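You operate a simulated robot arm through the tools that you are given. There is no shell and no other tool.

You run a simulated two-armed robot. Do the job below in one go: nothing can be reset, and whatever is moved stays where it is left.

Task
The boiler has locked out. Mend what its display names and reset it until it burns.
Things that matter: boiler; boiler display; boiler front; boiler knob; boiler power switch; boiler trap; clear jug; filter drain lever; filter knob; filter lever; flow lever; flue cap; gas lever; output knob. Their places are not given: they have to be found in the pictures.

Only the result counts: the job must be done as asked and must still hold three seconds after the hand-in. Knocking over, shifting, dropping, spilling or breaking anything else fails it.

Robot
Two 7-joint arms with fingered hands on one trunk that stands fixed in place. Base frame: the origin is at the foot of the trunk, x ahead of it, y to its left, z up. Lengths are in mm, angles in degrees, forces in N, time in s.
The left shoulder is at [33, 185, 1271], the right one opposite. Each reaches about 940 mm from its shoulder. Payload 4 kg a hand.
The TCP of each hand is the grasp point between the finger pads, 26 mm short of the fingertips. In the tool frame z runs along the fingers and y along their closing line. The gripper opens to 132 mm; its body begins 73 mm behind the TCP. The gripper is a hand of 3 fingers: y runs from the thumb to the fingers, the wrist lies at [0, 0, -224] in the tool frame, and closing takes about 1.5 s.
Orientation is told as [roll, pitch, yaw] about the base's x, y, z axes, in that order, counted from this pose: with the fingers straight down and closing along the base's y, the tool's x points along the base's -x, its y along +y and its z along -z.

Tools
- The arms move only by the tool play_rows. It takes "left_moves", "right_moves" or both (then of equal length, played together; a hand with none holds still); each is a list of rows, each a list of 6 numbers: the shift along the base's x, y, z in m, then the turn, a rotation vector about the base's x, y, z in degrees. In form: [[dx, dy, dz, wx, wy, wz], ...]. A call has 1 to 20 rows; each row is the pose to reach, as a shift and turn from the pose commanded when the call began. "left_claw" and "right_claw" are, for a hand that has rows, the opening, from 0 (shut) to 1 (fully open), set as the call begins (left out, the last holds). A row lasts 0.2 s, in which the tool goes at most 50 mm and 8.6 degrees; a call with a longer step from one row to the next is refused whole, and so is a gripper value outside its range. A pose out of reach is approached as far as the arm can. The call stops where the force on the tool passes 70 N (or 10 N more than at its start, if that is more) or the arm is blocked; 0.2 s more then pass. Each finger travels about 72 mm/s and halts on what it meets, pressing with about 25 N; the grip force reading is that of the motor and also rises with nothing between the fingers. The clock runs only during rows and for 0.2 s after the last one: add rows that repeat a pose to give the fingers time. It gives the time, the measured TCP pose, the force on the tool (base axes), the opening and the grip force at its end, in the units of the frame above (readings bear some noise), with the torque about the TCP (base axes, N m) and any sound that the robot's microphone picked up.
- Cameras (640 x 400 px; columns grow to the right, rows downward): "scene" is now at [122.9, 12.6, 1525.8]; the picture's right is [0.13, -0.99, -0.01], its down [-0.34, -0.04, -0.94] and it looks along [0.93, 0.13, -0.34] (base axes); focal length 242 px, centre (320, 200). "left" rides on the left gripper at [-62, 3, -92] in its tool frame; the picture's right is [-0.05, -1.00, 0.00], its down [0.83, -0.04, -0.56] and it looks along [0.55, -0.03, 0.83] (tool axes); focal length 230 px, centre (320, 200). "right" rides on the right gripper at [62, 3, -92] in its tool frame; the picture's right is [-0.05, 1.00, 0.00], its down [-0.83, -0.04, -0.56] and it looks along [-0.55, -0.03, 0.83] (tool axes); focal length 230 px, centre (320, 200).
- snapshot(camera): a new picture of that camera. No time passes.
- move_column(by): moves the trunk up (or, below 0, down) by that many mm; the arms and the scene camera ride with it, the base frame stays. It gives what a move gives, with no picture.
- curl_fingers(finger1, finger2, thumb_bend, hand): sets how far each is bent, from 0 (flat) to 1 (curled in); at 0.3 the hand is open as for a grip, at 0.7 the pads meet at the TCP. One left out holds its place. A second passes; each finger stops where it meets its share of the squeeze, and holds until it gets a number again. A gripper value or a shape takes the hand back. It gives what a move gives, with no picture; readings hold the bend of each and the force on the fingers (four entries, about 0 where the hand has none), thumb and palm.
- grasp_type(shape, hand): the hand has 3 fingers and takes this shape, open, in about a second: jaw (thumb against the fingers, like two jaws); tri (thumb and two fingers); tip (a fingertip pinch); poke (one finger out to press); point (the index stretched); flat (the hand flat); cup (the hand cupped); fist (a fist). The gripper value then closes the fingers along that shape, each until it touches; the sizes above hold for jaw. It gives what a move gives, with no picture.
- turn_head(pan, tilt): turns the head with the scene camera to pan (to the left, within 86 degrees either way) and tilt (down, from -29 to 69), counted from straight ahead of the robot (the tilt from the chest, where the trunk bows). It gives what a move gives.
- measure_at(camera, pixels): for up to 12 pixels [column, row] of the newest picture of that camera ("zoom" is the newest enlarged one), the place [x, y, z] in the base frame of the surface seen there, good to about 2 mm. No time passes.
- close_up(camera, box): a new picture of the part [left, top, right, bottom] of that camera's present view, enlarged. No time passes.
- hand_in(): hands the job in; it is judged then, once.

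Open the grippers and draw the arms clear of the work before you hand the job in, unless the task says otherwise.

The tools are called as name(argument=value, ...) on one line, values as JSON. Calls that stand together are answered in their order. play_rows: Moves the arms, as the interface text tells. Its arguments: {"type":"object","properties":{"left_moves":{"type":"array","items":{"type":"array","items":{"type":"number"}}},"left_claw":{"type":"number"},"right_moves":{"type":"array","items":{"type":"array","items":{"type":"number"}}},"right_claw":{"type":"number"}},"required":[]} The other tools are called the same way: move_column (by) moves the trunk up or down; grasp_type (shape, hand) gives the hand a shape; curl_fingers (finger1, finger2, thumb_bend, hand) moves the fingers one by one; turn_head (pan, tilt) turns the head that bears the scene camera; snapshot (camera) takes a picture; measure_at (camera, pixels) gives the place of the surface under pixels of a picture; close_up (camera, box) takes an enlarged picture of a part of a camera's view; hand_in () hands the job in.

At the start:

```text
t: 0.0
left_tcp_pos: [364.9, 195.0, 1475.6]
left_tool_rot: [-0.1, 0.0, 0.1]
left_force: [-0.3, 0.2, 0.5]
left_wrist_torque: [0.01, 0.01, -0.01]
left_width: 131.6
left_grasp_force: 0.1
left_shape: jaw
left_bend: [0.3, 0.3, 0.3]
left_finger forces: [0.1, 0.0, 0.0, 0.0, 0.1, 0.0]
right_tcp_pos: [401.4, -99.2, 1444.4]
right_tool_rot: [0.1, -0.1, 0.0]
right_force: [0.1, -0.7, -0.2]
right_wrist_torque: [0.02, 0.01, -0.02]
right_width: 132.2
right_grasp_force: 0.1
right_shape: jaw
right_bend: [0.3, 0.3, 0.3]
right_finger forces: [0.0, 0.1, 0.0, 0.0, 0.0, 0.1]
trunk travel left (down, up): [-300.0, 162.0]
head pan, tilt (commanded): [7.6, 16.0]
```

scene: 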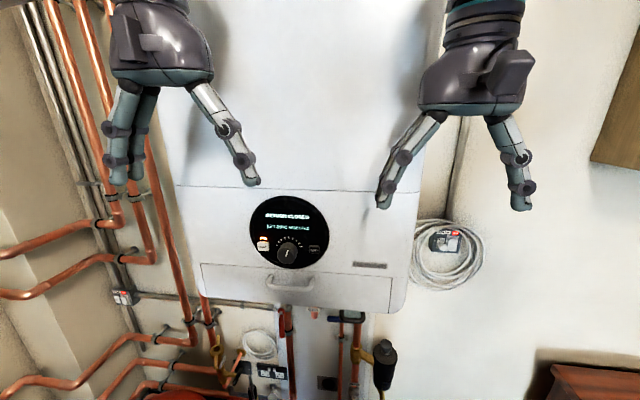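
right: 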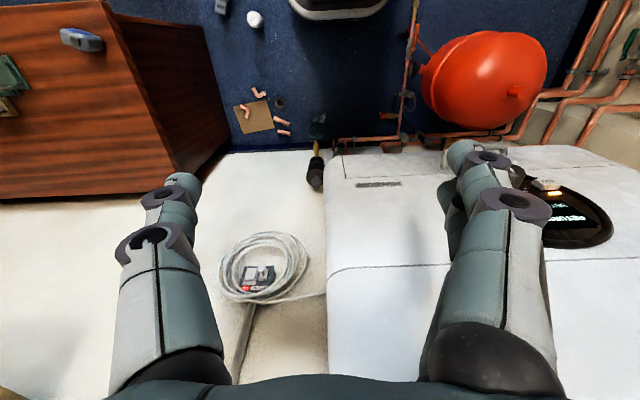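
left: 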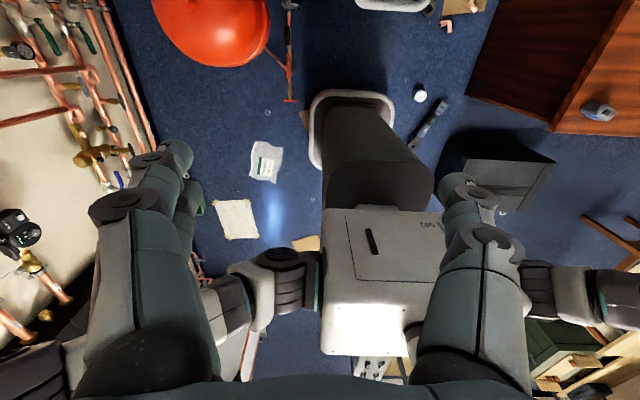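

The boiler's round display is at about (288, 232) in the scene picture. I enlarge it to read what it names.

close_up(camera="scene", box=[235, 185, 345, 275])

close_up(camera="scene", box=[180, 270, 420, 400])

```text
4.44 times, centred on (290, 230) of scene
```

zoom: 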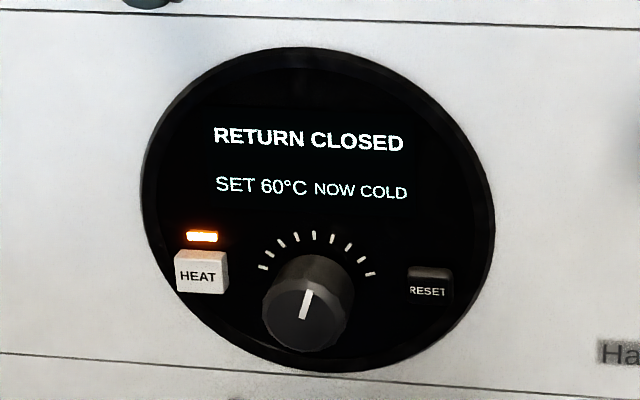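

```text
2.67 times, centred on (300, 335) of scene
```

zoom: 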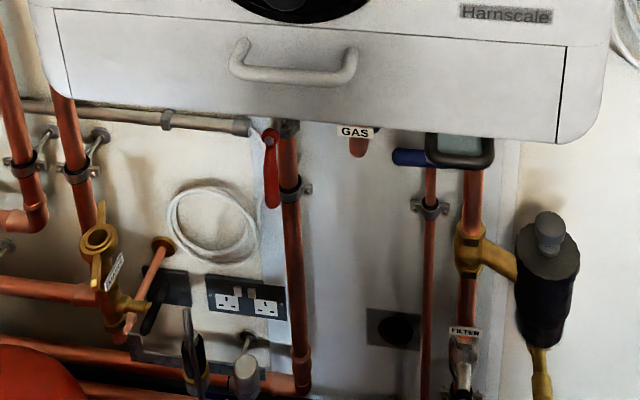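

The display says "RETURN CLOSED / SET 60°C NOW COLD". The filter with its lever sits on the right pipe, so I tilt the head down to see the pipes under the boiler.

turn_head(pan=0, tilt=45)

snapshot(camera="scene")

```text
t: 0.9
left_tcp_pos: [364.4, 195.6, 1475.3]
left_tool_rot: [-0.1, 0.1, 0.1]
left_force: [-0.1, -0.2, -0.5]
left_wrist_torque: [-0.02, 0.0, -0.01]
left_width: 132.0
left_grasp_force: 0.0
left_shape: jaw
left_bend: [0.3, 0.3, 0.3]
left_finger forces: [0.1, 0.0, 0.0, 0.0, 0.0, 0.0]
right_tcp_pos: [401.7, -99.1, 1445.7]
right_tool_rot: [-0.1, 0.0, 0.0]
right_force: [0.2, 0.4, 0.0]
right_wrist_torque: [-0.03, -0.01, 0.0]
right_width: 132.1
right_grasp_force: 0.0
right_shape: jaw
right_bend: [0.3, 0.3, 0.3]
right_finger forces: [0.0, 0.0, 0.0, 0.0, 0.0, 0.1]
trunk travel left (down, up): [-300.0, 162.0]
head pan, tilt (commanded): [0.0, 45.0]
```

```text
taken
```

scene: 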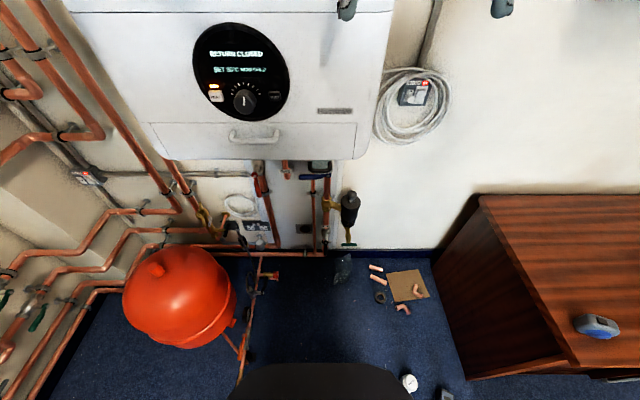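

The valves hang under the boiler at columns 180-360, rows 160-260. I enlarge that area.

close_up(camera="scene", box=[280, 155, 380, 255])

close_up(camera="scene", box=[180, 155, 290, 255])

```text
4.00 times, centred on (330, 205) of scene
```

zoom: 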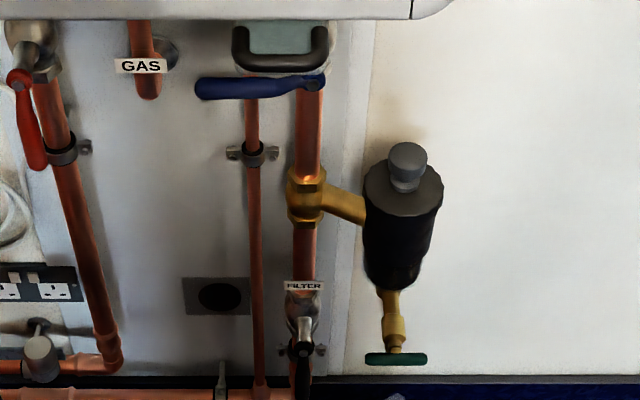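

```text
4.00 times, centred on (235, 205) of scene
```

zoom: 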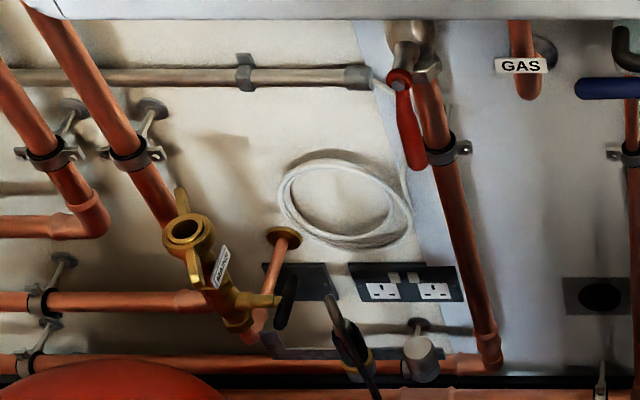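

The blue lever at zoom (260, 87) lies across the right-hand pipe, the red one runs along its pipe. I measure key points in the scene before going closer.

measure_at(camera="scene", pixels=[[331, 176], [345, 176], [358, 176], [260, 180], [316, 170], [356, 245], [350, 195], [325, 240], [242, 97], [272, 97], [215, 95], [250, 135]])

close_up(camera="scene", box=[340, 60, 460, 150])

close_up(camera="scene", box=[0, 150, 200, 350])

```text
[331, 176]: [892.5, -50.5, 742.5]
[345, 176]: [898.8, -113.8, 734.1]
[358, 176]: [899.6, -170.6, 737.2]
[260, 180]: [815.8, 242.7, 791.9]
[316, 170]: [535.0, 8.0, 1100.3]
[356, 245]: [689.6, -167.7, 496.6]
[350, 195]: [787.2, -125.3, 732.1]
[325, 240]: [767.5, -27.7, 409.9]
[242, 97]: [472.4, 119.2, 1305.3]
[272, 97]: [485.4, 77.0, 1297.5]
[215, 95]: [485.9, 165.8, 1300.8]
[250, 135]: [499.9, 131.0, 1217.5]
```

```text
4.44 times, centred on (400, 105) of scene
```

zoom: 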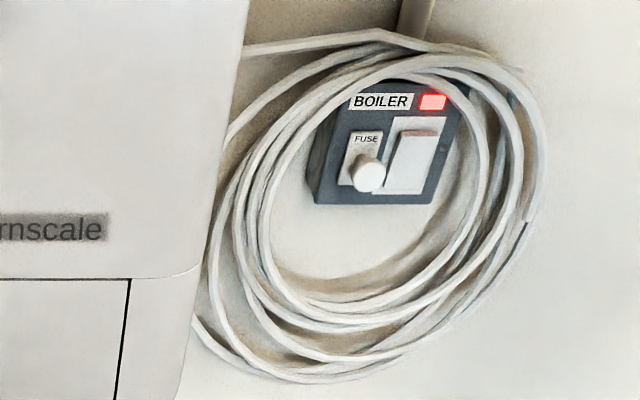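

```text
2.00 times, centred on (100, 250) of scene
```

zoom: 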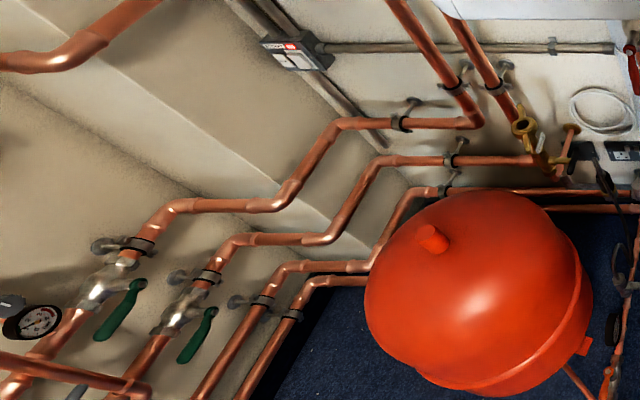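

Scene pixels are coarse, so I take the enlarged view of the right-hand pipes again and measure in it.

close_up(camera="scene", box=[290, 150, 370, 200])

measure_at(camera="zoom", pixels=[[100, 215], [130, 220], [180, 215], [230, 210], [275, 205], [265, 260], [170, 270], [460, 325], [250, 180], [100, 100], [400, 30], [360, 400]])

```text
8.00 times, centred on (330, 175) of scene
```

zoom: 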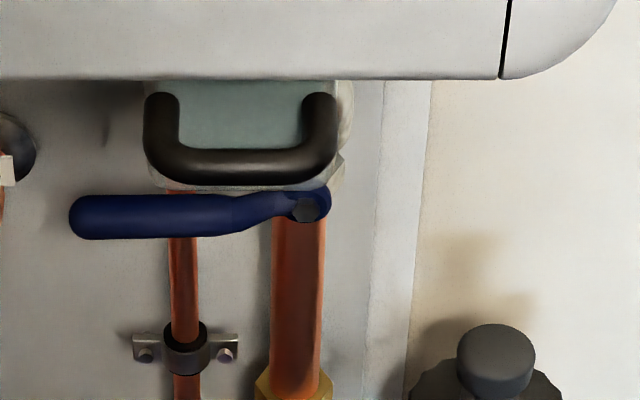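

```text
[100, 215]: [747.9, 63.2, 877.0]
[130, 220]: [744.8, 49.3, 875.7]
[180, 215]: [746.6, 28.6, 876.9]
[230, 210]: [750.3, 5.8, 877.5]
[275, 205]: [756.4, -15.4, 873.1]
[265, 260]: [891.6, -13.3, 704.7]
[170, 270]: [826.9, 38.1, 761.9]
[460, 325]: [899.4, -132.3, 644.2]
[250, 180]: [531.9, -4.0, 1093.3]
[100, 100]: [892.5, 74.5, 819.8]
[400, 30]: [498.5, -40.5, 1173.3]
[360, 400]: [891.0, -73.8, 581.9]
```

The blue lever runs from about (748, 63, 877) to its spindle near (756, -28, 873), lying across the vertical pipe. I look at the FILTER valve below it and at the others.

close_up(camera="scene", box=[300, 200, 380, 260])

measure_at(camera="zoom", pixels=[[185, 110], [190, 170], [185, 230], [190, 190], [350, 300], [350, 200], [330, 50], [100, 200], [160, 190], [220, 190], [400, 310], [300, 310]])

close_up(camera="scene", box=[240, 155, 320, 205])

measure_at(camera="zoom", pixels=[[150, 100], [160, 140], [170, 200], [180, 250], [360, 100], [370, 60], [340, 60], [370, 120], [560, 80], [600, 50], [220, 200], [100, 200]])

```text
6.67 times, centred on (340, 230) of scene
```

zoom: 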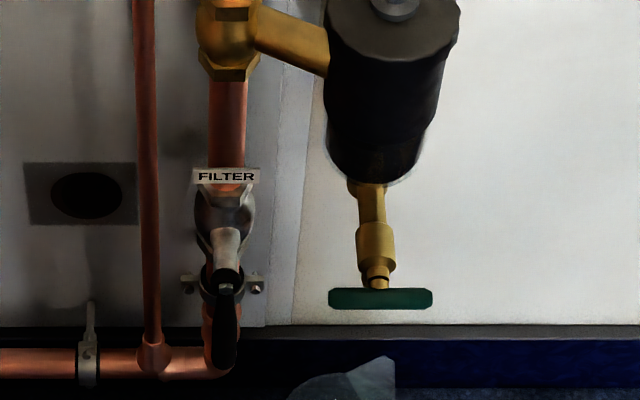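

```text
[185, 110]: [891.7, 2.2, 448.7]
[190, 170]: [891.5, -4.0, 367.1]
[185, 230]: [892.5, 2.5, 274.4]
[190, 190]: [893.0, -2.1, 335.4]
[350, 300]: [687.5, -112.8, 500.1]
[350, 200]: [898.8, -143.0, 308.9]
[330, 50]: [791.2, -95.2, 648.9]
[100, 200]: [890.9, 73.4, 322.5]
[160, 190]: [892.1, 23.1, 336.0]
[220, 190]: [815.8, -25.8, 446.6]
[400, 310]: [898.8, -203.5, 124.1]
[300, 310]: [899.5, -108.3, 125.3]
```

```text
8.00 times, centred on (280, 180) of scene
```

zoom: 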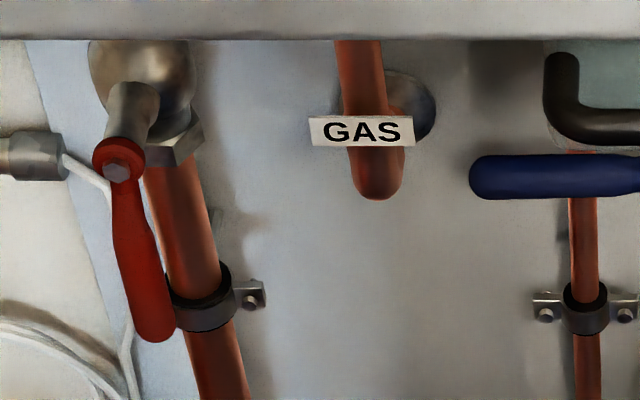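

```text
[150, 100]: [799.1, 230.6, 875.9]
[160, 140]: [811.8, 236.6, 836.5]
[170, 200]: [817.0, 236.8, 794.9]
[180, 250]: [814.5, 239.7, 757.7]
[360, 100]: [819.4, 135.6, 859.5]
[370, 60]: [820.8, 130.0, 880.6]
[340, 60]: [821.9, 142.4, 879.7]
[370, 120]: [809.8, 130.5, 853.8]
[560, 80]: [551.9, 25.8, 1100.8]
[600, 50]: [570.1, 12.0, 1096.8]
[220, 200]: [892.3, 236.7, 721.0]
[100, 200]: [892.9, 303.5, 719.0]
```

The red flow lever hangs along its pipe (open), the FILTER lever points down along its pipe (open), and the blue lever is crosswise (closed). Before lowering the trunk I measure the surroundings that could be near the elbows.

measure_at(camera="scene", pixels=[[490, 205], [595, 325], [570, 250], [480, 380], [170, 290], [30, 230], [85, 175], [130, 210], [60, 30], [20, 350], [290, 385], [600, 100]])

turn_head(pan=50, tilt=40)

snapshot(camera="scene")

measure_at(camera="scene", pixels=[[100, 100], [200, 100], [300, 100], [400, 100], [500, 100], [100, 250], [200, 250], [300, 250], [400, 250], [500, 250], [200, 350], [400, 350]])

```text
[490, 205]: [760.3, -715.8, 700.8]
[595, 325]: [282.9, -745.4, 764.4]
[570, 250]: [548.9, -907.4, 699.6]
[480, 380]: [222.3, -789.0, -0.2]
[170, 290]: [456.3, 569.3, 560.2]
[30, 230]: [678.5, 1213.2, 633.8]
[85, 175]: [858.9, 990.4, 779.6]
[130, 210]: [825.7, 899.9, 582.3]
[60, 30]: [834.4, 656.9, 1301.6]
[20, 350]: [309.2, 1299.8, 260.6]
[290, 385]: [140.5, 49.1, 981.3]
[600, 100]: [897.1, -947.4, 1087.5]
```

```text
t: 2.1
left_tcp_pos: [365.7, 194.9, 1475.0]
left_tool_rot: [-0.1, 0.0, -0.1]
left_force: [0.0, -1.1, 0.3]
left_wrist_torque: [0.01, 0.01, 0.01]
left_width: 131.8
left_grasp_force: 0.0
left_shape: jaw
left_bend: [0.3, 0.3, 0.3]
left_finger forces: [0.1, 0.0, 0.0, 0.0, 0.0, 0.0]
right_tcp_pos: [401.5, -98.5, 1445.5]
right_tool_rot: [0.0, 0.0, 0.0]
right_force: [0.0, -0.2, -0.5]
right_wrist_torque: [0.02, 0.02, 0.02]
right_width: 131.7
right_grasp_force: 0.0
right_shape: jaw
right_bend: [0.3, 0.3, 0.3]
right_finger forces: [0.0, 0.1, 0.0, 0.1, 0.0, 0.0]
trunk travel left (down, up): [-300.0, 162.0]
head pan, tilt (commanded): [50.0, 40.0]
```

```text
taken
```

scene: 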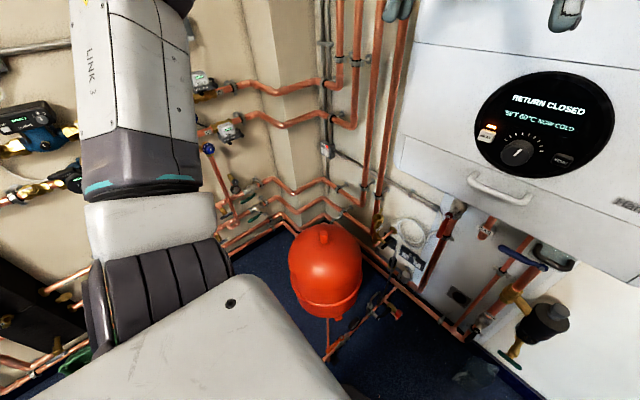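

```text
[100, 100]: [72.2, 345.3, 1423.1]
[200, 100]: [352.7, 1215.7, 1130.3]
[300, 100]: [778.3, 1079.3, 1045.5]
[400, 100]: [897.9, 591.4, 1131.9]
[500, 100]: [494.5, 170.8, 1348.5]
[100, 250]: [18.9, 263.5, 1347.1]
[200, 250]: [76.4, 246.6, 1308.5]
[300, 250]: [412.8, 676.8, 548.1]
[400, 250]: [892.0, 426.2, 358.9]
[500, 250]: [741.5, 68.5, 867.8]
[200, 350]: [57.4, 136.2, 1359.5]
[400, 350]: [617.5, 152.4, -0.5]
```

The expansion vessel tops out near z≈600 and the cabinet at y<-700, so the arms have room. I lower the trunk 300 mm to bring the shoulders level with the valve.

move_column(by=-300)

turn_head(pan=0, tilt=30)

snapshot(camera="scene")

```text
t: 4.4
left_tcp_pos: [367.9, 199.7, 1099.1]
left_tool_rot: [10.6, 14.0, 0.8]
left_force: [-0.1, -6.1, 2.3]
left_wrist_torque: [0.57, -0.02, -0.16]
left_width: 132.1
left_grasp_force: 0.0
left_shape: jaw
left_bend: [0.3, 0.3, 0.3]
left_finger forces: [0.0, 0.0, 0.0, 0.1, 0.1, 0.1]
right_tcp_pos: [358.8, -44.4, 1150.6]
right_tool_rot: [9.2, -3.7, 2.5]
right_force: [-0.1, -0.2, -1.6]
right_wrist_torque: [0.17, 0.04, 0.02]
right_width: 132.3
right_grasp_force: 0.0
right_shape: jaw
right_bend: [0.3, 0.3, 0.3]
right_finger forces: [0.1, 0.1, 0.1, 0.1, 0.1, 0.0]
trunk travel left (down, up): [-42.0, 420.0]
head pan, tilt (commanded): [50.0, 40.0]
stopped: the arm was blocked; the commanded pose is now the measured one
```

```text
t: 5.6
left_tcp_pos: [385.4, 298.1, 1101.8]
left_tool_rot: [-1.3, 19.4, -0.7]
left_force: [-53.3, -24.1, 16.2]
left_wrist_torque: [1.98, -6.1, -2.51]
left_width: 131.7
left_grasp_force: 0.0
left_shape: jaw
left_bend: [0.3, 0.3, 0.3]
left_finger forces: [0.0, 0.0, 0.0, 0.1, 0.1, 0.0]
right_tcp_pos: [418.8, -17.1, 1134.9]
right_tool_rot: [8.1, -11.9, 4.9]
right_force: [0.8, 0.8, -0.4]
right_wrist_torque: [0.01, 0.04, 0.01]
right_width: 131.9
right_grasp_force: 0.0
right_shape: jaw
right_bend: [0.3, 0.3, 0.3]
right_finger forces: [0.0, 0.0, 0.1, 0.0, 0.0, 0.0]
trunk travel left (down, up): [-42.0, 420.0]
head pan, tilt (commanded): [0.0, 30.0]
```

```text
taken
```

scene: 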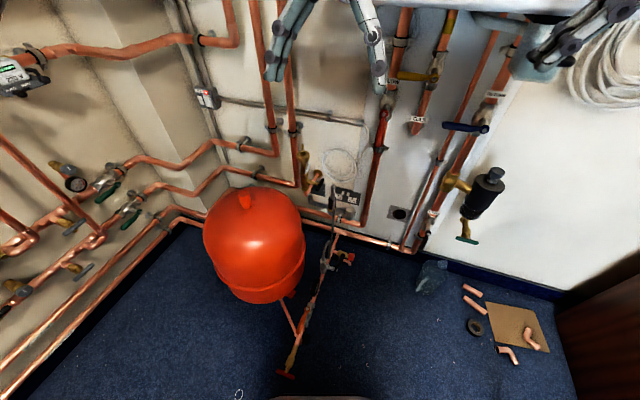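

The trunk stopped early and the left tool now reads -53 N in x: its wrist is likely leaning on the boiler front. I look with both hand cameras before backing off.

snapshot(camera="left")

snapshot(camera="right")

measure_at(camera="scene", pixels=[[320, 20], [480, 205], [380, 160], [545, 10], [470, 127], [340, 160], [290, 60], [380, 80]])

```text
taken
```

left: 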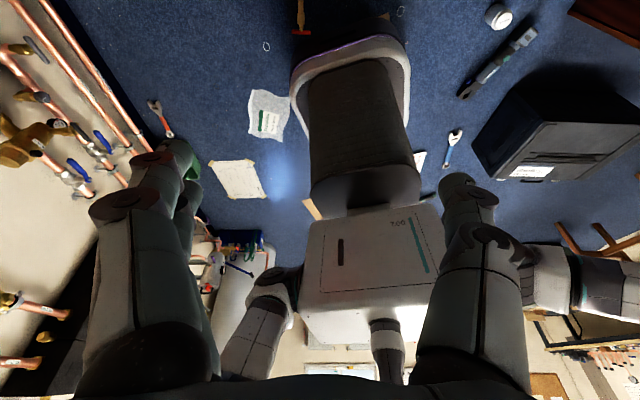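

```text
taken
```

right: 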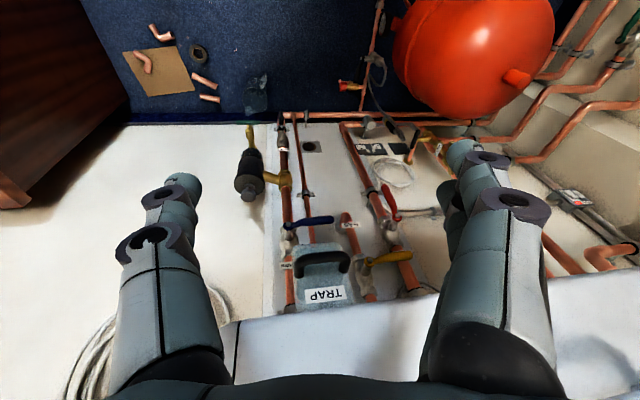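

```text
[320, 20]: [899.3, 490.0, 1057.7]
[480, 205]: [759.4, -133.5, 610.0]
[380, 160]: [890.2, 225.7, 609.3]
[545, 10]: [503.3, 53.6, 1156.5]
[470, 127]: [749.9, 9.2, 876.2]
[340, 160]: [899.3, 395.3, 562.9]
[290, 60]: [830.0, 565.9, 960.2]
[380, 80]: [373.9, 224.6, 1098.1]
```

The right camera shows the TRAP with its black handle at (320, 262), the blue lever at (310, 220) and a yellow lever at (395, 260). I draw the left hand straight back from the boiler first.

play_rows(left_moves=[[-0.03, 0, 0, 0, 0, 0], [-0.06, 0, 0, 0, 0, 0], [-0.08, 0, 0, 0, 0, 0], [-0.08, 0, 0, 0, -8, 0], [-0.08, 0, 0, 0, -16, 0], [-0.08, 0, 0, 0, -19, 0]])

snapshot(camera="scene")

```text
t: 6.0
left_tcp_pos: [393.1, 263.3, 990.3]
left_tool_rot: [-30.1, 6.6, -20.2]
left_force: [-0.8, -6.0, 0.3]
left_wrist_torque: [0.64, -0.21, -0.16]
left_width: 131.8
left_grasp_force: 0.0
left_shape: jaw
left_bend: [0.3, 0.3, 0.3]
left_finger forces: [0.1, 0.0, 0.0, 0.0, 0.1, 0.1]
right_tcp_pos: [522.3, -237.8, 1100.3]
right_tool_rot: [5.6, -22.9, -5.0]
right_force: [-7.7, 5.2, 6.5]
right_wrist_torque: [-0.5, -0.35, -0.17]
right_width: 132.1
right_grasp_force: 0.2
right_shape: jaw
right_bend: [0.3, 0.3, 0.3]
right_finger forces: [0.1, 0.1, 0.1, 0.0, 0.0, 0.0]
trunk travel left (down, up): [-42.0, 420.0]
head pan, tilt (commanded): [0.0, 30.0]
stopped in row 1 (left hand): the arm was blocked; the commanded pose is now the measured one
```

```text
taken
```

scene: 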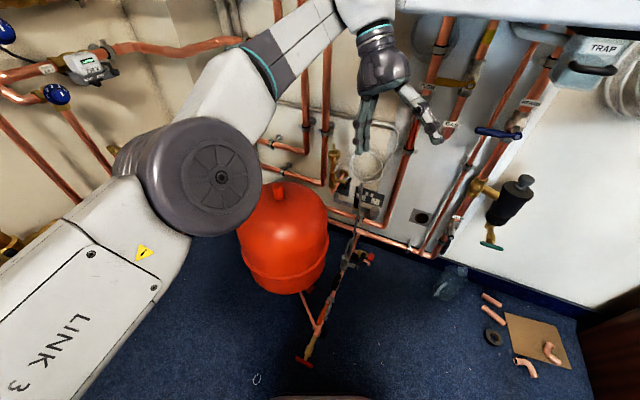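

Both hands shifted without being told to, so something is still pushing on the robot. I take pictures from all sides, no time passing, to find what is in contact.

snapshot(camera="left")

snapshot(camera="right")

measure_at(camera="scene", pixels=[[220, 180], [60, 300], [380, 60], [360, 130], [430, 130], [285, 190], [590, 70], [495, 132], [170, 100], [300, 60], [605, 48], [300, 360]])

```text
taken
```

left: 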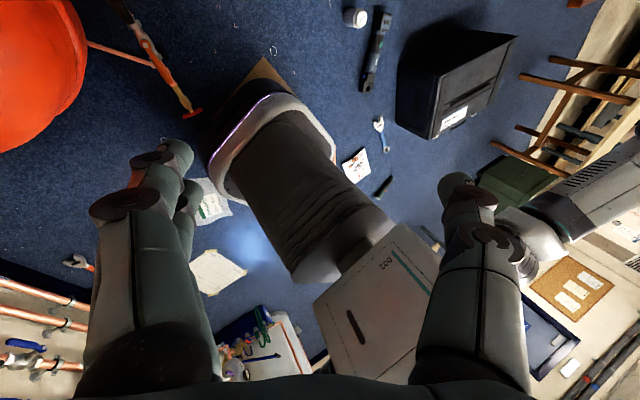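

```text
taken
```

right: 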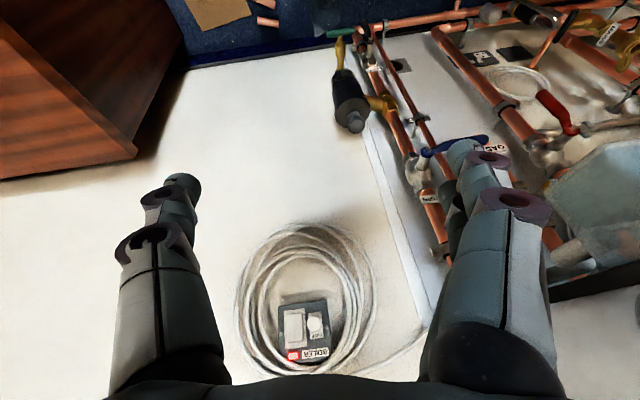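

```text
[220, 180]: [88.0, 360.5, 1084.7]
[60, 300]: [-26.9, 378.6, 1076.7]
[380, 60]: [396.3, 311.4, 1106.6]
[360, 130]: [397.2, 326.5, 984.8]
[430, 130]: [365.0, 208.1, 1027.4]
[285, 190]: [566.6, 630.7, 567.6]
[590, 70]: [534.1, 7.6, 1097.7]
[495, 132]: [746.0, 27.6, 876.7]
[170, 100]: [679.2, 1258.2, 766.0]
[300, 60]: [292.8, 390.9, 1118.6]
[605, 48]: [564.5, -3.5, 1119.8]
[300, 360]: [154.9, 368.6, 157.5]
```

The left hand is now free of load (force about 0). I let a short moment pass with both hands holding to see whether the robot settles.

play_rows(left_moves=[[0, 0, 0, 0, 0, 0]], right_moves=[[0, 0, 0, 0, 0, 0]])

snapshot(camera="scene")

```text
t: 6.3
left_tcp_pos: [529.1, 391.8, 885.8]
left_tool_rot: [-35.9, -7.1, -29.4]
left_force: [3.9, 10.0, 4.4]
left_wrist_torque: [-0.42, 0.07, 0.16]
left_width: 132.0
left_grasp_force: 0.1
left_shape: jaw
left_bend: [0.3, 0.3, 0.3]
left_finger forces: [0.1, 0.0, 0.0, 0.0, 0.0, 0.1]
right_tcp_pos: [671.0, -392.9, 843.6]
right_tool_rot: [-11.2, -3.4, -21.1]
right_force: [13.1, -5.1, -33.5]
right_wrist_torque: [-0.46, 1.41, -0.27]
right_width: 132.1
right_grasp_force: 0.1
right_shape: jaw
right_bend: [0.3, 0.3, 0.3]
right_finger forces: [0.0, 0.1, 0.1, 0.0, 0.0, 0.0]
trunk travel left (down, up): [-42.0, 420.0]
head pan, tilt (commanded): [0.0, 30.0]
stopped in row 1 (left hand): the arm was blocked; the commanded pose is now the measured one
```

```text
taken
```

scene: 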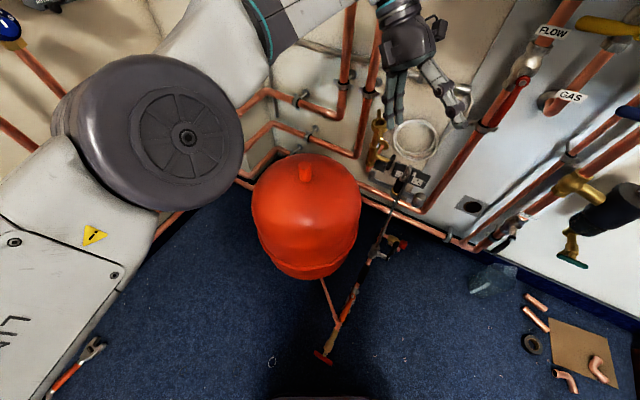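

Between the last two readings both hands went forward and down without a command. I measure the elbow disc and room points in the newest picture to find out how the trunk has moved.

measure_at(camera="scene", pixels=[[187, 138], [40, 300], [305, 170], [410, 135], [555, 33], [571, 97], [320, 200], [420, 200], [320, 300], [220, 300], [600, 25], [480, 330]])

snapshot(camera="left")

snapshot(camera="right")

```text
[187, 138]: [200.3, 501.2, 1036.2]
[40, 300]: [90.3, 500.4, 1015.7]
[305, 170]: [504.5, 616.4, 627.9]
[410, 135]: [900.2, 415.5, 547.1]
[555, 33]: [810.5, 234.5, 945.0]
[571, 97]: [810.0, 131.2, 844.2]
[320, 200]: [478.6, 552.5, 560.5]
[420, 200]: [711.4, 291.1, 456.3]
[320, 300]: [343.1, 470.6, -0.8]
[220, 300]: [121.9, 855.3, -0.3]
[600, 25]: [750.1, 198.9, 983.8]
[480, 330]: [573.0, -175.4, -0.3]
```

```text
taken
```

left: 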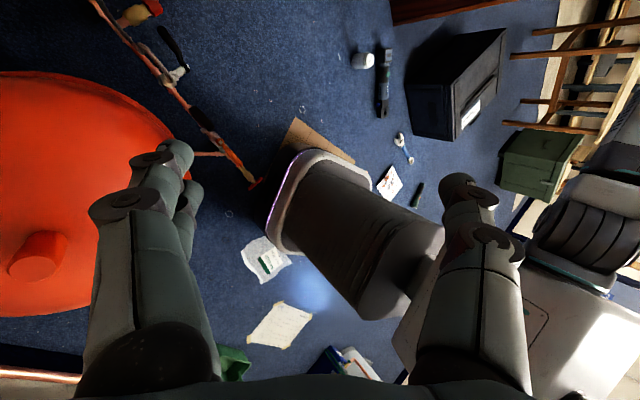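

```text
taken
```

right: 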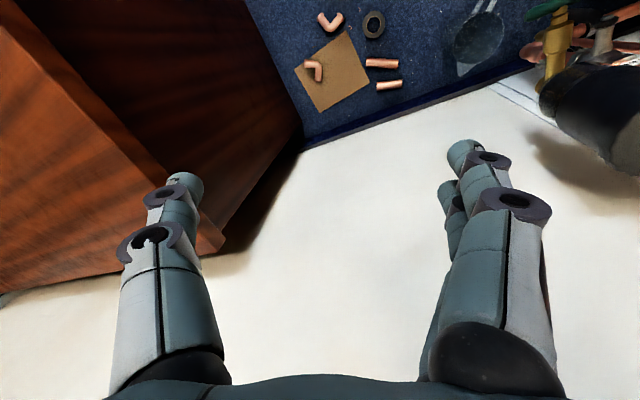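

The camera solution suggests the upper body is leaning to the left and forward, and both arms are drifting. I command a small retreat of both hands to see whether they obey.

play_rows(left_moves=[[-0.02, 0, 0, 0, 0, 0]], right_moves=[[-0.02, 0, 0, 0, 0, 0]])

snapshot(camera="scene")

snapshot(camera="left")

snapshot(camera="right")

```text
t: 6.6
left_tcp_pos: [650.2, 239.9, 768.1]
left_tool_rot: [-49.4, 0.3, -39.0]
left_force: [-143.4, 230.1, -69.1]
left_wrist_torque: [-14.96, -0.68, 24.96]
left_width: 132.1
left_grasp_force: 0.0
left_shape: jaw
left_bend: [0.3, 0.3, 0.3]
left_finger forces: [0.0, 0.0, 0.0, 0.0, 0.0, 0.1]
left hand out of reach, approached as far as the arm can: row 1
right_tcp_pos: [250.0, -841.2, 805.3]
right_tool_rot: [-8.2, -16.2, -59.9]
right_force: [-53.5, -24.1, 45.8]
right_wrist_torque: [3.42, -4.6, 1.7]
right_width: 132.0
right_grasp_force: 0.0
right_shape: jaw
right_bend: [0.31, 0.31, 0.29]
right_finger forces: [0.0, 0.0, 0.1, 0.0, 0.1, 0.1]
trunk travel left (down, up): [-42.0, 420.0]
head pan, tilt (commanded): [0.0, 30.0]
stopped in row 1 (left hand): the arm was blocked; the commanded pose is now the measured one
```

```text
taken
```

scene: 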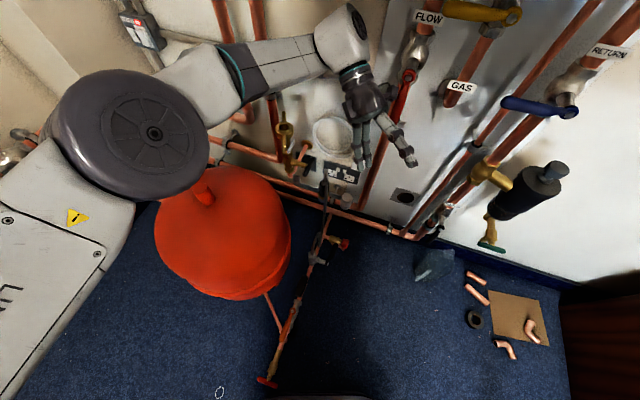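

```text
taken
```

left: 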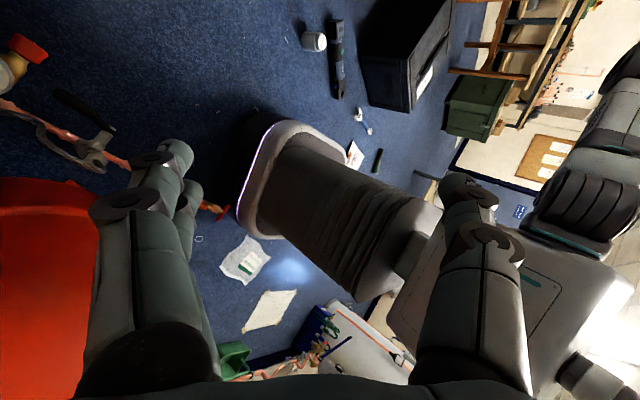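

```text
taken
```

right: 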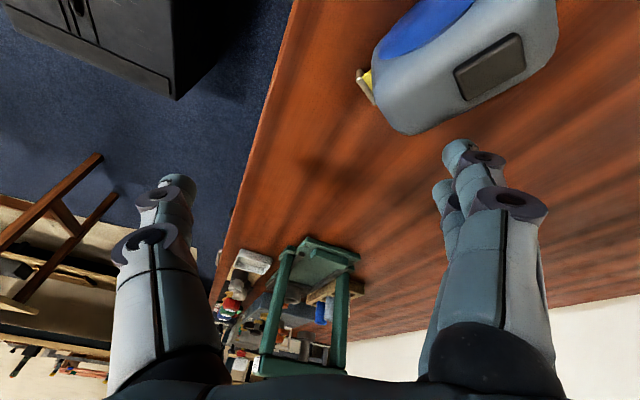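

The arms are swinging strongly: the left tool reads 230 N in the pipe area, the right hand is out over the cabinet top. I measure fixed points in this picture to locate the camera and see whether the trunk itself leans.

measure_at(camera="scene", pixels=[[460, 87], [320, 200], [400, 330], [150, 350], [580, 230], [530, 104], [390, 310], [90, 40], [155, 133], [30, 250], [370, 95], [400, 150]])

measure_at(camera="left", pixels=[[270, 150], [310, 220], [350, 250], [400, 230], [440, 290], [560, 280], [600, 200], [590, 370], [300, 180], [380, 280], [240, 200], [60, 250]])

measure_at(camera="right", pixels=[[470, 40], [390, 180], [300, 200], [310, 260], [500, 300], [100, 100], [50, 260], [360, 250]])

```text
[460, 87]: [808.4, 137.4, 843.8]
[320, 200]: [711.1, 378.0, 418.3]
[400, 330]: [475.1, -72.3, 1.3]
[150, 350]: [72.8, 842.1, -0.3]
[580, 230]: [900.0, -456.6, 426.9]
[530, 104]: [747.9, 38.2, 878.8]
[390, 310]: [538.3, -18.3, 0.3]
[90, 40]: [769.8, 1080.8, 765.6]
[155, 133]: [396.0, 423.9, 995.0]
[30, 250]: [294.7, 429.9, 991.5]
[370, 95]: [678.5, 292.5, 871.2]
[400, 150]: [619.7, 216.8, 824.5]
```

```text
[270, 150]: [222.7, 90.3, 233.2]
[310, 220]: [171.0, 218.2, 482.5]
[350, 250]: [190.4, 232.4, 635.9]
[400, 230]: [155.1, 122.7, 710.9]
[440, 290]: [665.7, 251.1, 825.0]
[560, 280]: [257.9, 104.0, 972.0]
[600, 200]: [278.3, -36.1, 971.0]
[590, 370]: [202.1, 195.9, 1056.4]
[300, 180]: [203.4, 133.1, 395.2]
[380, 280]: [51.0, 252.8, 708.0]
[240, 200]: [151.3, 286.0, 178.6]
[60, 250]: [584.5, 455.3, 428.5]
```

```text
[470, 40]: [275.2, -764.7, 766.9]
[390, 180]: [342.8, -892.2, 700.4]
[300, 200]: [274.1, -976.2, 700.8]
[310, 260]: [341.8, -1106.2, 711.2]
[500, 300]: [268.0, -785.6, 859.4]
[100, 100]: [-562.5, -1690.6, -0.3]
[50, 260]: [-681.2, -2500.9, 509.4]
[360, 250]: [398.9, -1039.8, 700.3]
```

Base ring points match where it stood at the start, so the base holds, but the head is about 300 mm off to the left-front and the arms react badly to commands from this state. I pass a moment without any arm command to let the swing die out.

turn_head(pan=0, tilt=32)

snapshot(camera="scene")

snapshot(camera="left")

snapshot(camera="right")

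```text
t: 7.2
left_tcp_pos: [717.4, 268.7, 794.5]
left_tool_rot: [-16.9, 3.0, -31.6]
left_force: [-145.3, 217.8, -63.6]
left_wrist_torque: [-20.47, -8.8, 18.09]
left_width: 131.9
left_grasp_force: 0.1
left_shape: jaw
left_bend: [0.3, 0.3, 0.3]
left_finger forces: [0.0, 0.0, 0.1, 0.0, 0.0, 0.0]
right_tcp_pos: [393.4, -878.5, 920.2]
right_tool_rot: [-11.9, -10.0, -45.5]
right_force: [-16.0, -20.3, 29.8]
right_wrist_torque: [2.64, -1.95, 0.46]
right_width: 132.0
right_grasp_force: 0.0
right_shape: jaw
right_bend: [0.31, 0.31, 0.3]
right_finger forces: [0.1, 0.0, 0.0, 0.0, 0.0, 0.0]
trunk travel left (down, up): [-42.0, 420.0]
head pan, tilt (commanded): [0.0, 32.0]
```

```text
taken
```

scene: 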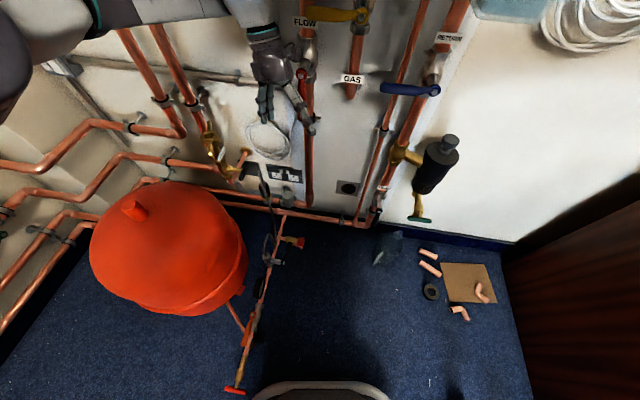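

```text
taken
```

left: 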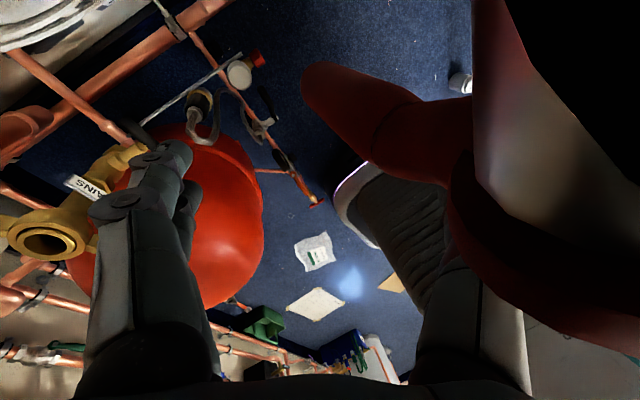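

```text
taken
```

right: 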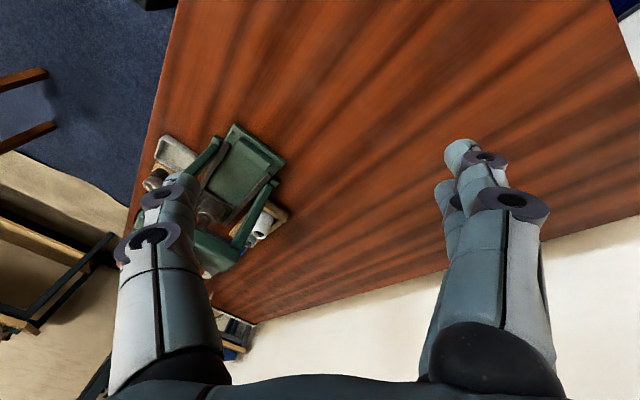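

The left hand at (717, 269, 795) is pressing with over 200 N beside the red flow lever, which fills the right part of the left picture. The scene view is nearly level again; I measure points to get the trunk's lean now.

measure_at(camera="scene", pixels=[[352, 80], [320, 200], [320, 300], [200, 350], [480, 180], [400, 90], [440, 150], [135, 210], [305, 70], [300, 90], [270, 60], [345, 392]])

close_up(camera="scene", box=[220, 0, 380, 140])

measure_at(camera="left", pixels=[[370, 100], [420, 140], [460, 200], [520, 260], [430, 230], [560, 100], [345, 190], [40, 240], [140, 160], [500, 330], [600, 350], [330, 80]])

```text
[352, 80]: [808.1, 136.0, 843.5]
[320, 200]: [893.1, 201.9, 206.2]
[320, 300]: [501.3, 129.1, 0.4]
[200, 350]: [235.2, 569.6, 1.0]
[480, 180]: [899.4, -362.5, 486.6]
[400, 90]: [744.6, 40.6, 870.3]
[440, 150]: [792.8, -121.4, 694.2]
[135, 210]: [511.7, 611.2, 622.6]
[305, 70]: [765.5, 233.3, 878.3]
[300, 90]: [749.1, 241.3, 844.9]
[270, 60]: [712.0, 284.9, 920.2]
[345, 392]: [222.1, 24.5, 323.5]
```

```text
2.86 times, centred on (300, 70) of scene
```

zoom: 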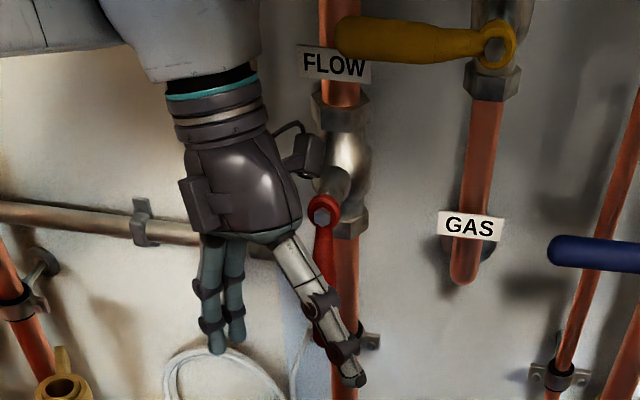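

```text
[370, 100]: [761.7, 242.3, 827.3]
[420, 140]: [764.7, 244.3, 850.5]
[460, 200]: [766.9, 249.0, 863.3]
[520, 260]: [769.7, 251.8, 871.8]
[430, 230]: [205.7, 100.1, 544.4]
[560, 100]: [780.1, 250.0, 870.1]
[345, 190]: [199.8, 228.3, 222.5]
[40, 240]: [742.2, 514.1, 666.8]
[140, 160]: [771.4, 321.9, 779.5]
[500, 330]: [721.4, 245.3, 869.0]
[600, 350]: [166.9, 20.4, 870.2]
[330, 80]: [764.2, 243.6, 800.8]
```

The left wrist camera is jammed against the flow valve body at about (766, 245, 870); the red lever still hangs down along its pipe, and the yellow gas lever lies across its pipe. I ease the left hand slightly to +y and back to take the load off.

play_rows(left_moves=[[-0.005, 0.01, 0, 0, 0, 0]])

snapshot(camera="scene")

```text
t: 7.5
left_tcp_pos: [643.7, 118.9, 773.6]
left_tool_rot: [-42.9, 3.6, -43.3]
left_force: [-9.6, 15.5, 24.1]
left_wrist_torque: [-0.2, -1.62, 0.98]
left_width: 132.0
left_grasp_force: 0.1
left_shape: jaw
left_bend: [0.3, 0.3, 0.3]
left_finger forces: [0.1, 0.0, 0.0, 0.0, 0.0, 0.0]
right_tcp_pos: [345.8, -851.2, 736.0]
right_tool_rot: [-4.5, -9.6, -55.1]
right_force: [-12.8, -12.4, 1.0]
right_wrist_torque: [1.42, -2.45, 0.3]
right_width: 131.5
right_grasp_force: 0.1
right_shape: jaw
right_bend: [0.33, 0.3, 0.3]
right_finger forces: [0.0, 0.0, 0.0, 0.0, 0.0, 0.0]
trunk travel left (down, up): [-42.0, 420.0]
head pan, tilt (commanded): [0.0, 32.0]
stopped in row 1 (left hand): the force on the tool passed its limit at 479 N (the readings are from after the stop); the commanded pose is now the measured one
```

```text
taken
```

scene: 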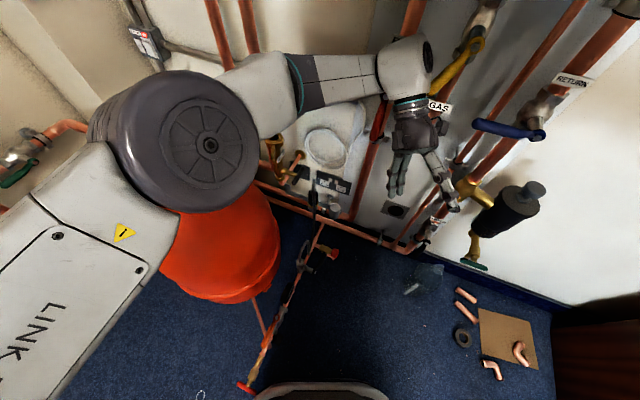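

The left hand slipped past the flow pipe to (644, 119, 774) and now carries little force. I again let time pass without an arm command and look at where things settle.

turn_head(pan=0, tilt=30)

snapshot(camera="scene")

snapshot(camera="left")

snapshot(camera="right")

```text
t: 8.2
left_tcp_pos: [652.3, 98.8, 787.8]
left_tool_rot: [-40.1, 3.9, -46.5]
left_force: [21.6, -19.6, -17.9]
left_wrist_torque: [0.65, 1.74, -1.36]
left_width: 132.0
left_grasp_force: 0.1
left_shape: jaw
left_bend: [0.3, 0.3, 0.3]
left_finger forces: [0.0, 0.0, 0.0, 0.0, 0.0, 0.1]
right_tcp_pos: [398.8, -869.6, 820.2]
right_tool_rot: [-20.0, -13.1, -46.3]
right_force: [-26.2, -7.5, 34.3]
right_wrist_torque: [1.67, -3.12, 1.04]
right_width: 131.9
right_grasp_force: 0.1
right_shape: jaw
right_bend: [0.3, 0.3, 0.3]
right_finger forces: [0.1, 0.0, 0.0, 0.0, 0.0, 0.0]
trunk travel left (down, up): [-42.0, 420.0]
head pan, tilt (commanded): [0.0, 30.0]
```

```text
taken
```

scene: 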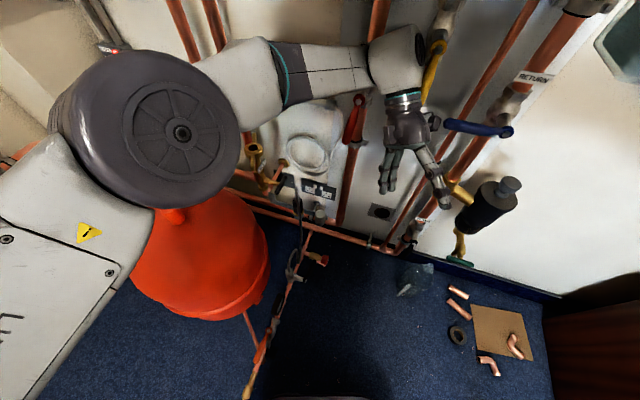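

```text
taken
```

left: 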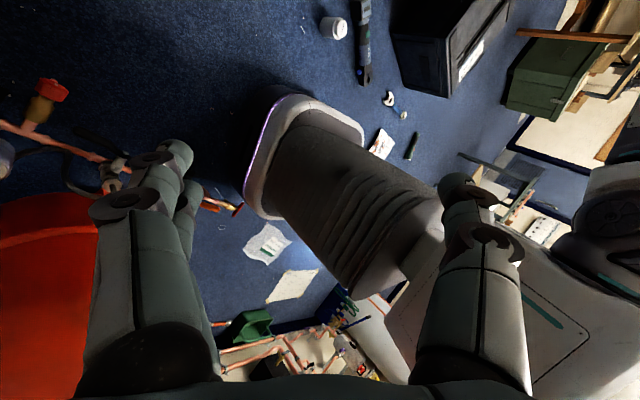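

```text
taken
```

right: 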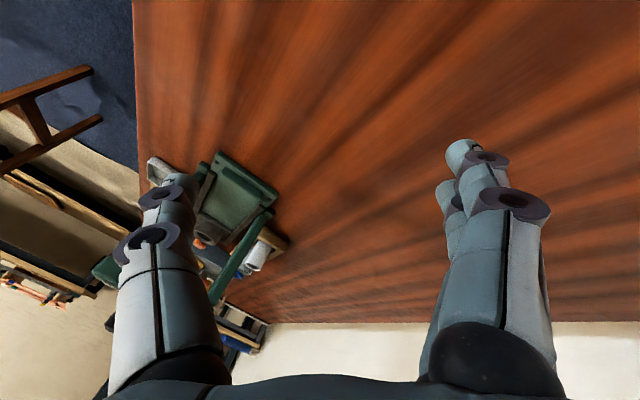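

In this view the pipes converge to about (323, 352), so the camera is not rolled but looks 58° down: the chest is bowed forward by nearly 30°. I measure again and enlarge the valves to check their state.

measure_at(camera="scene", pixels=[[320, 200], [320, 300], [500, 120], [475, 180], [150, 280], [360, 100], [180, 130], [60, 330], [420, 60], [395, 55], [510, 190], [230, 80]])

close_up(camera="scene", box=[320, 0, 560, 220])

measure_at(camera="left", pixels=[[270, 110], [300, 200], [350, 240], [400, 200], [420, 250], [560, 280], [600, 330], [370, 310], [500, 350], [610, 240], [440, 330], [330, 130]])

```text
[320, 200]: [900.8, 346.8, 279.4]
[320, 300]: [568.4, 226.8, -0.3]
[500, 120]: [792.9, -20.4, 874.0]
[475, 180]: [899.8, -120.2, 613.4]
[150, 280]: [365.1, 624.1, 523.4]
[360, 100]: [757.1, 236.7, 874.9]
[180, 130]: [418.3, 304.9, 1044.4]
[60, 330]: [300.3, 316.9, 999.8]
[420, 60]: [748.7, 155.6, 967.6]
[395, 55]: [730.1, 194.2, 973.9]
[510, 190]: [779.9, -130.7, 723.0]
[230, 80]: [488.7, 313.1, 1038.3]
```

```text
1.82 times, centred on (440, 110) of scene
```

zoom: 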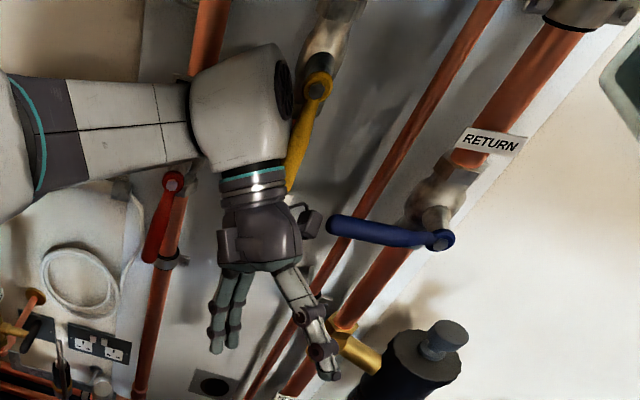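

```text
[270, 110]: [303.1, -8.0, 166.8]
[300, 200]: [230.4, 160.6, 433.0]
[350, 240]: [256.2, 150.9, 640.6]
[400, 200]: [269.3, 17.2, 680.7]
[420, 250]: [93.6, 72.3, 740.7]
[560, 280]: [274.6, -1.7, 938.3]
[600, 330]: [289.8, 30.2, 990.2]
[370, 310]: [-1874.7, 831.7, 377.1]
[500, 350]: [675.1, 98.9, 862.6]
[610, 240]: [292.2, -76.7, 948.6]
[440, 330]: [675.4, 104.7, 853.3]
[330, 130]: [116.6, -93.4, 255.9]
```

The left measurements put the base ring front at x≈303, so the whole robot has shifted forward. I test on the free right arm whether a small command is followed faithfully: raise it 30 mm.

play_rows(right_moves=[[0, 0, 0.015, 0, 0, 0], [0, 0, 0.03, 0, 0, 0]])

snapshot(camera="scene")

```text
t: 8.5
left_tcp_pos: [621.1, 92.0, 837.8]
left_tool_rot: [-48.1, 18.0, -39.7]
left_force: [-18.4, -13.2, 37.2]
left_wrist_torque: [1.94, -2.79, -0.18]
left_width: 131.9
left_grasp_force: 0.0
left_shape: jaw
left_bend: [0.3, 0.3, 0.3]
left_finger forces: [0.0, 0.0, 0.0, 0.0, 0.0, 0.0]
right_tcp_pos: [37.8, -904.3, 862.9]
right_tool_rot: [-34.1, -11.9, -64.5]
right_force: [-15.2, 1.6, 0.4]
right_wrist_torque: [-0.14, -1.24, 0.74]
right_width: 132.3
right_grasp_force: 0.1
right_shape: jaw
right_bend: [0.31, 0.31, 0.3]
right_finger forces: [0.0, 0.0, 0.0, 0.1, 0.0, 0.1]
trunk travel left (down, up): [-42.0, 420.0]
head pan, tilt (commanded): [0.0, 30.0]
stopped in row 1 (right hand): the arm was blocked; the commanded pose is now the measured one
```

```text
taken
```

scene: 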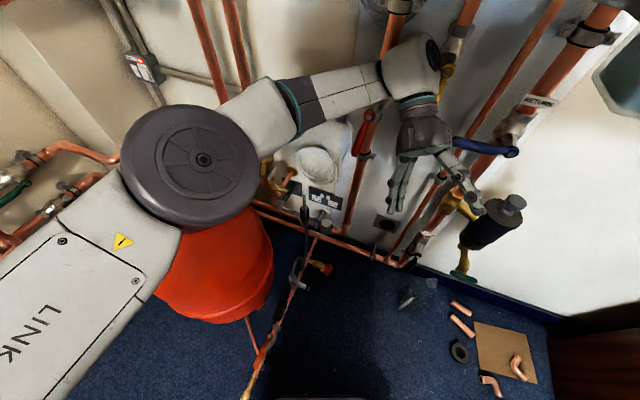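

The right hand answered a 15 mm request with a 360 mm swing, so the commands no longer match the robot's real stance. I take the left picture and measure points around the base ring to get the base's actual place and tilt.

snapshot(camera="left")

snapshot(camera="right")

```text
taken
```

left: 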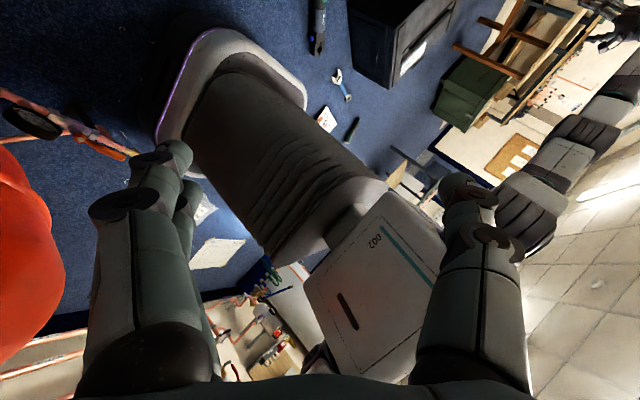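

```text
taken
```

right: 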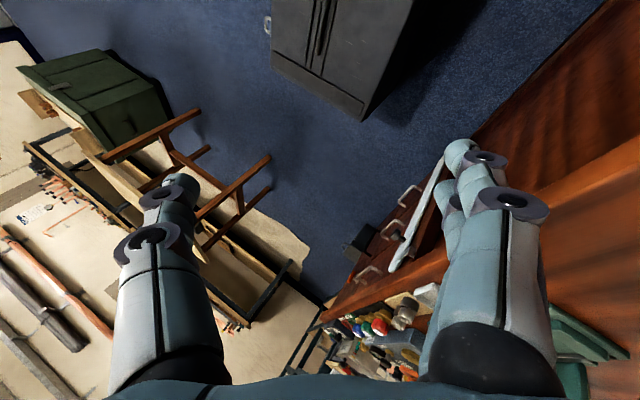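

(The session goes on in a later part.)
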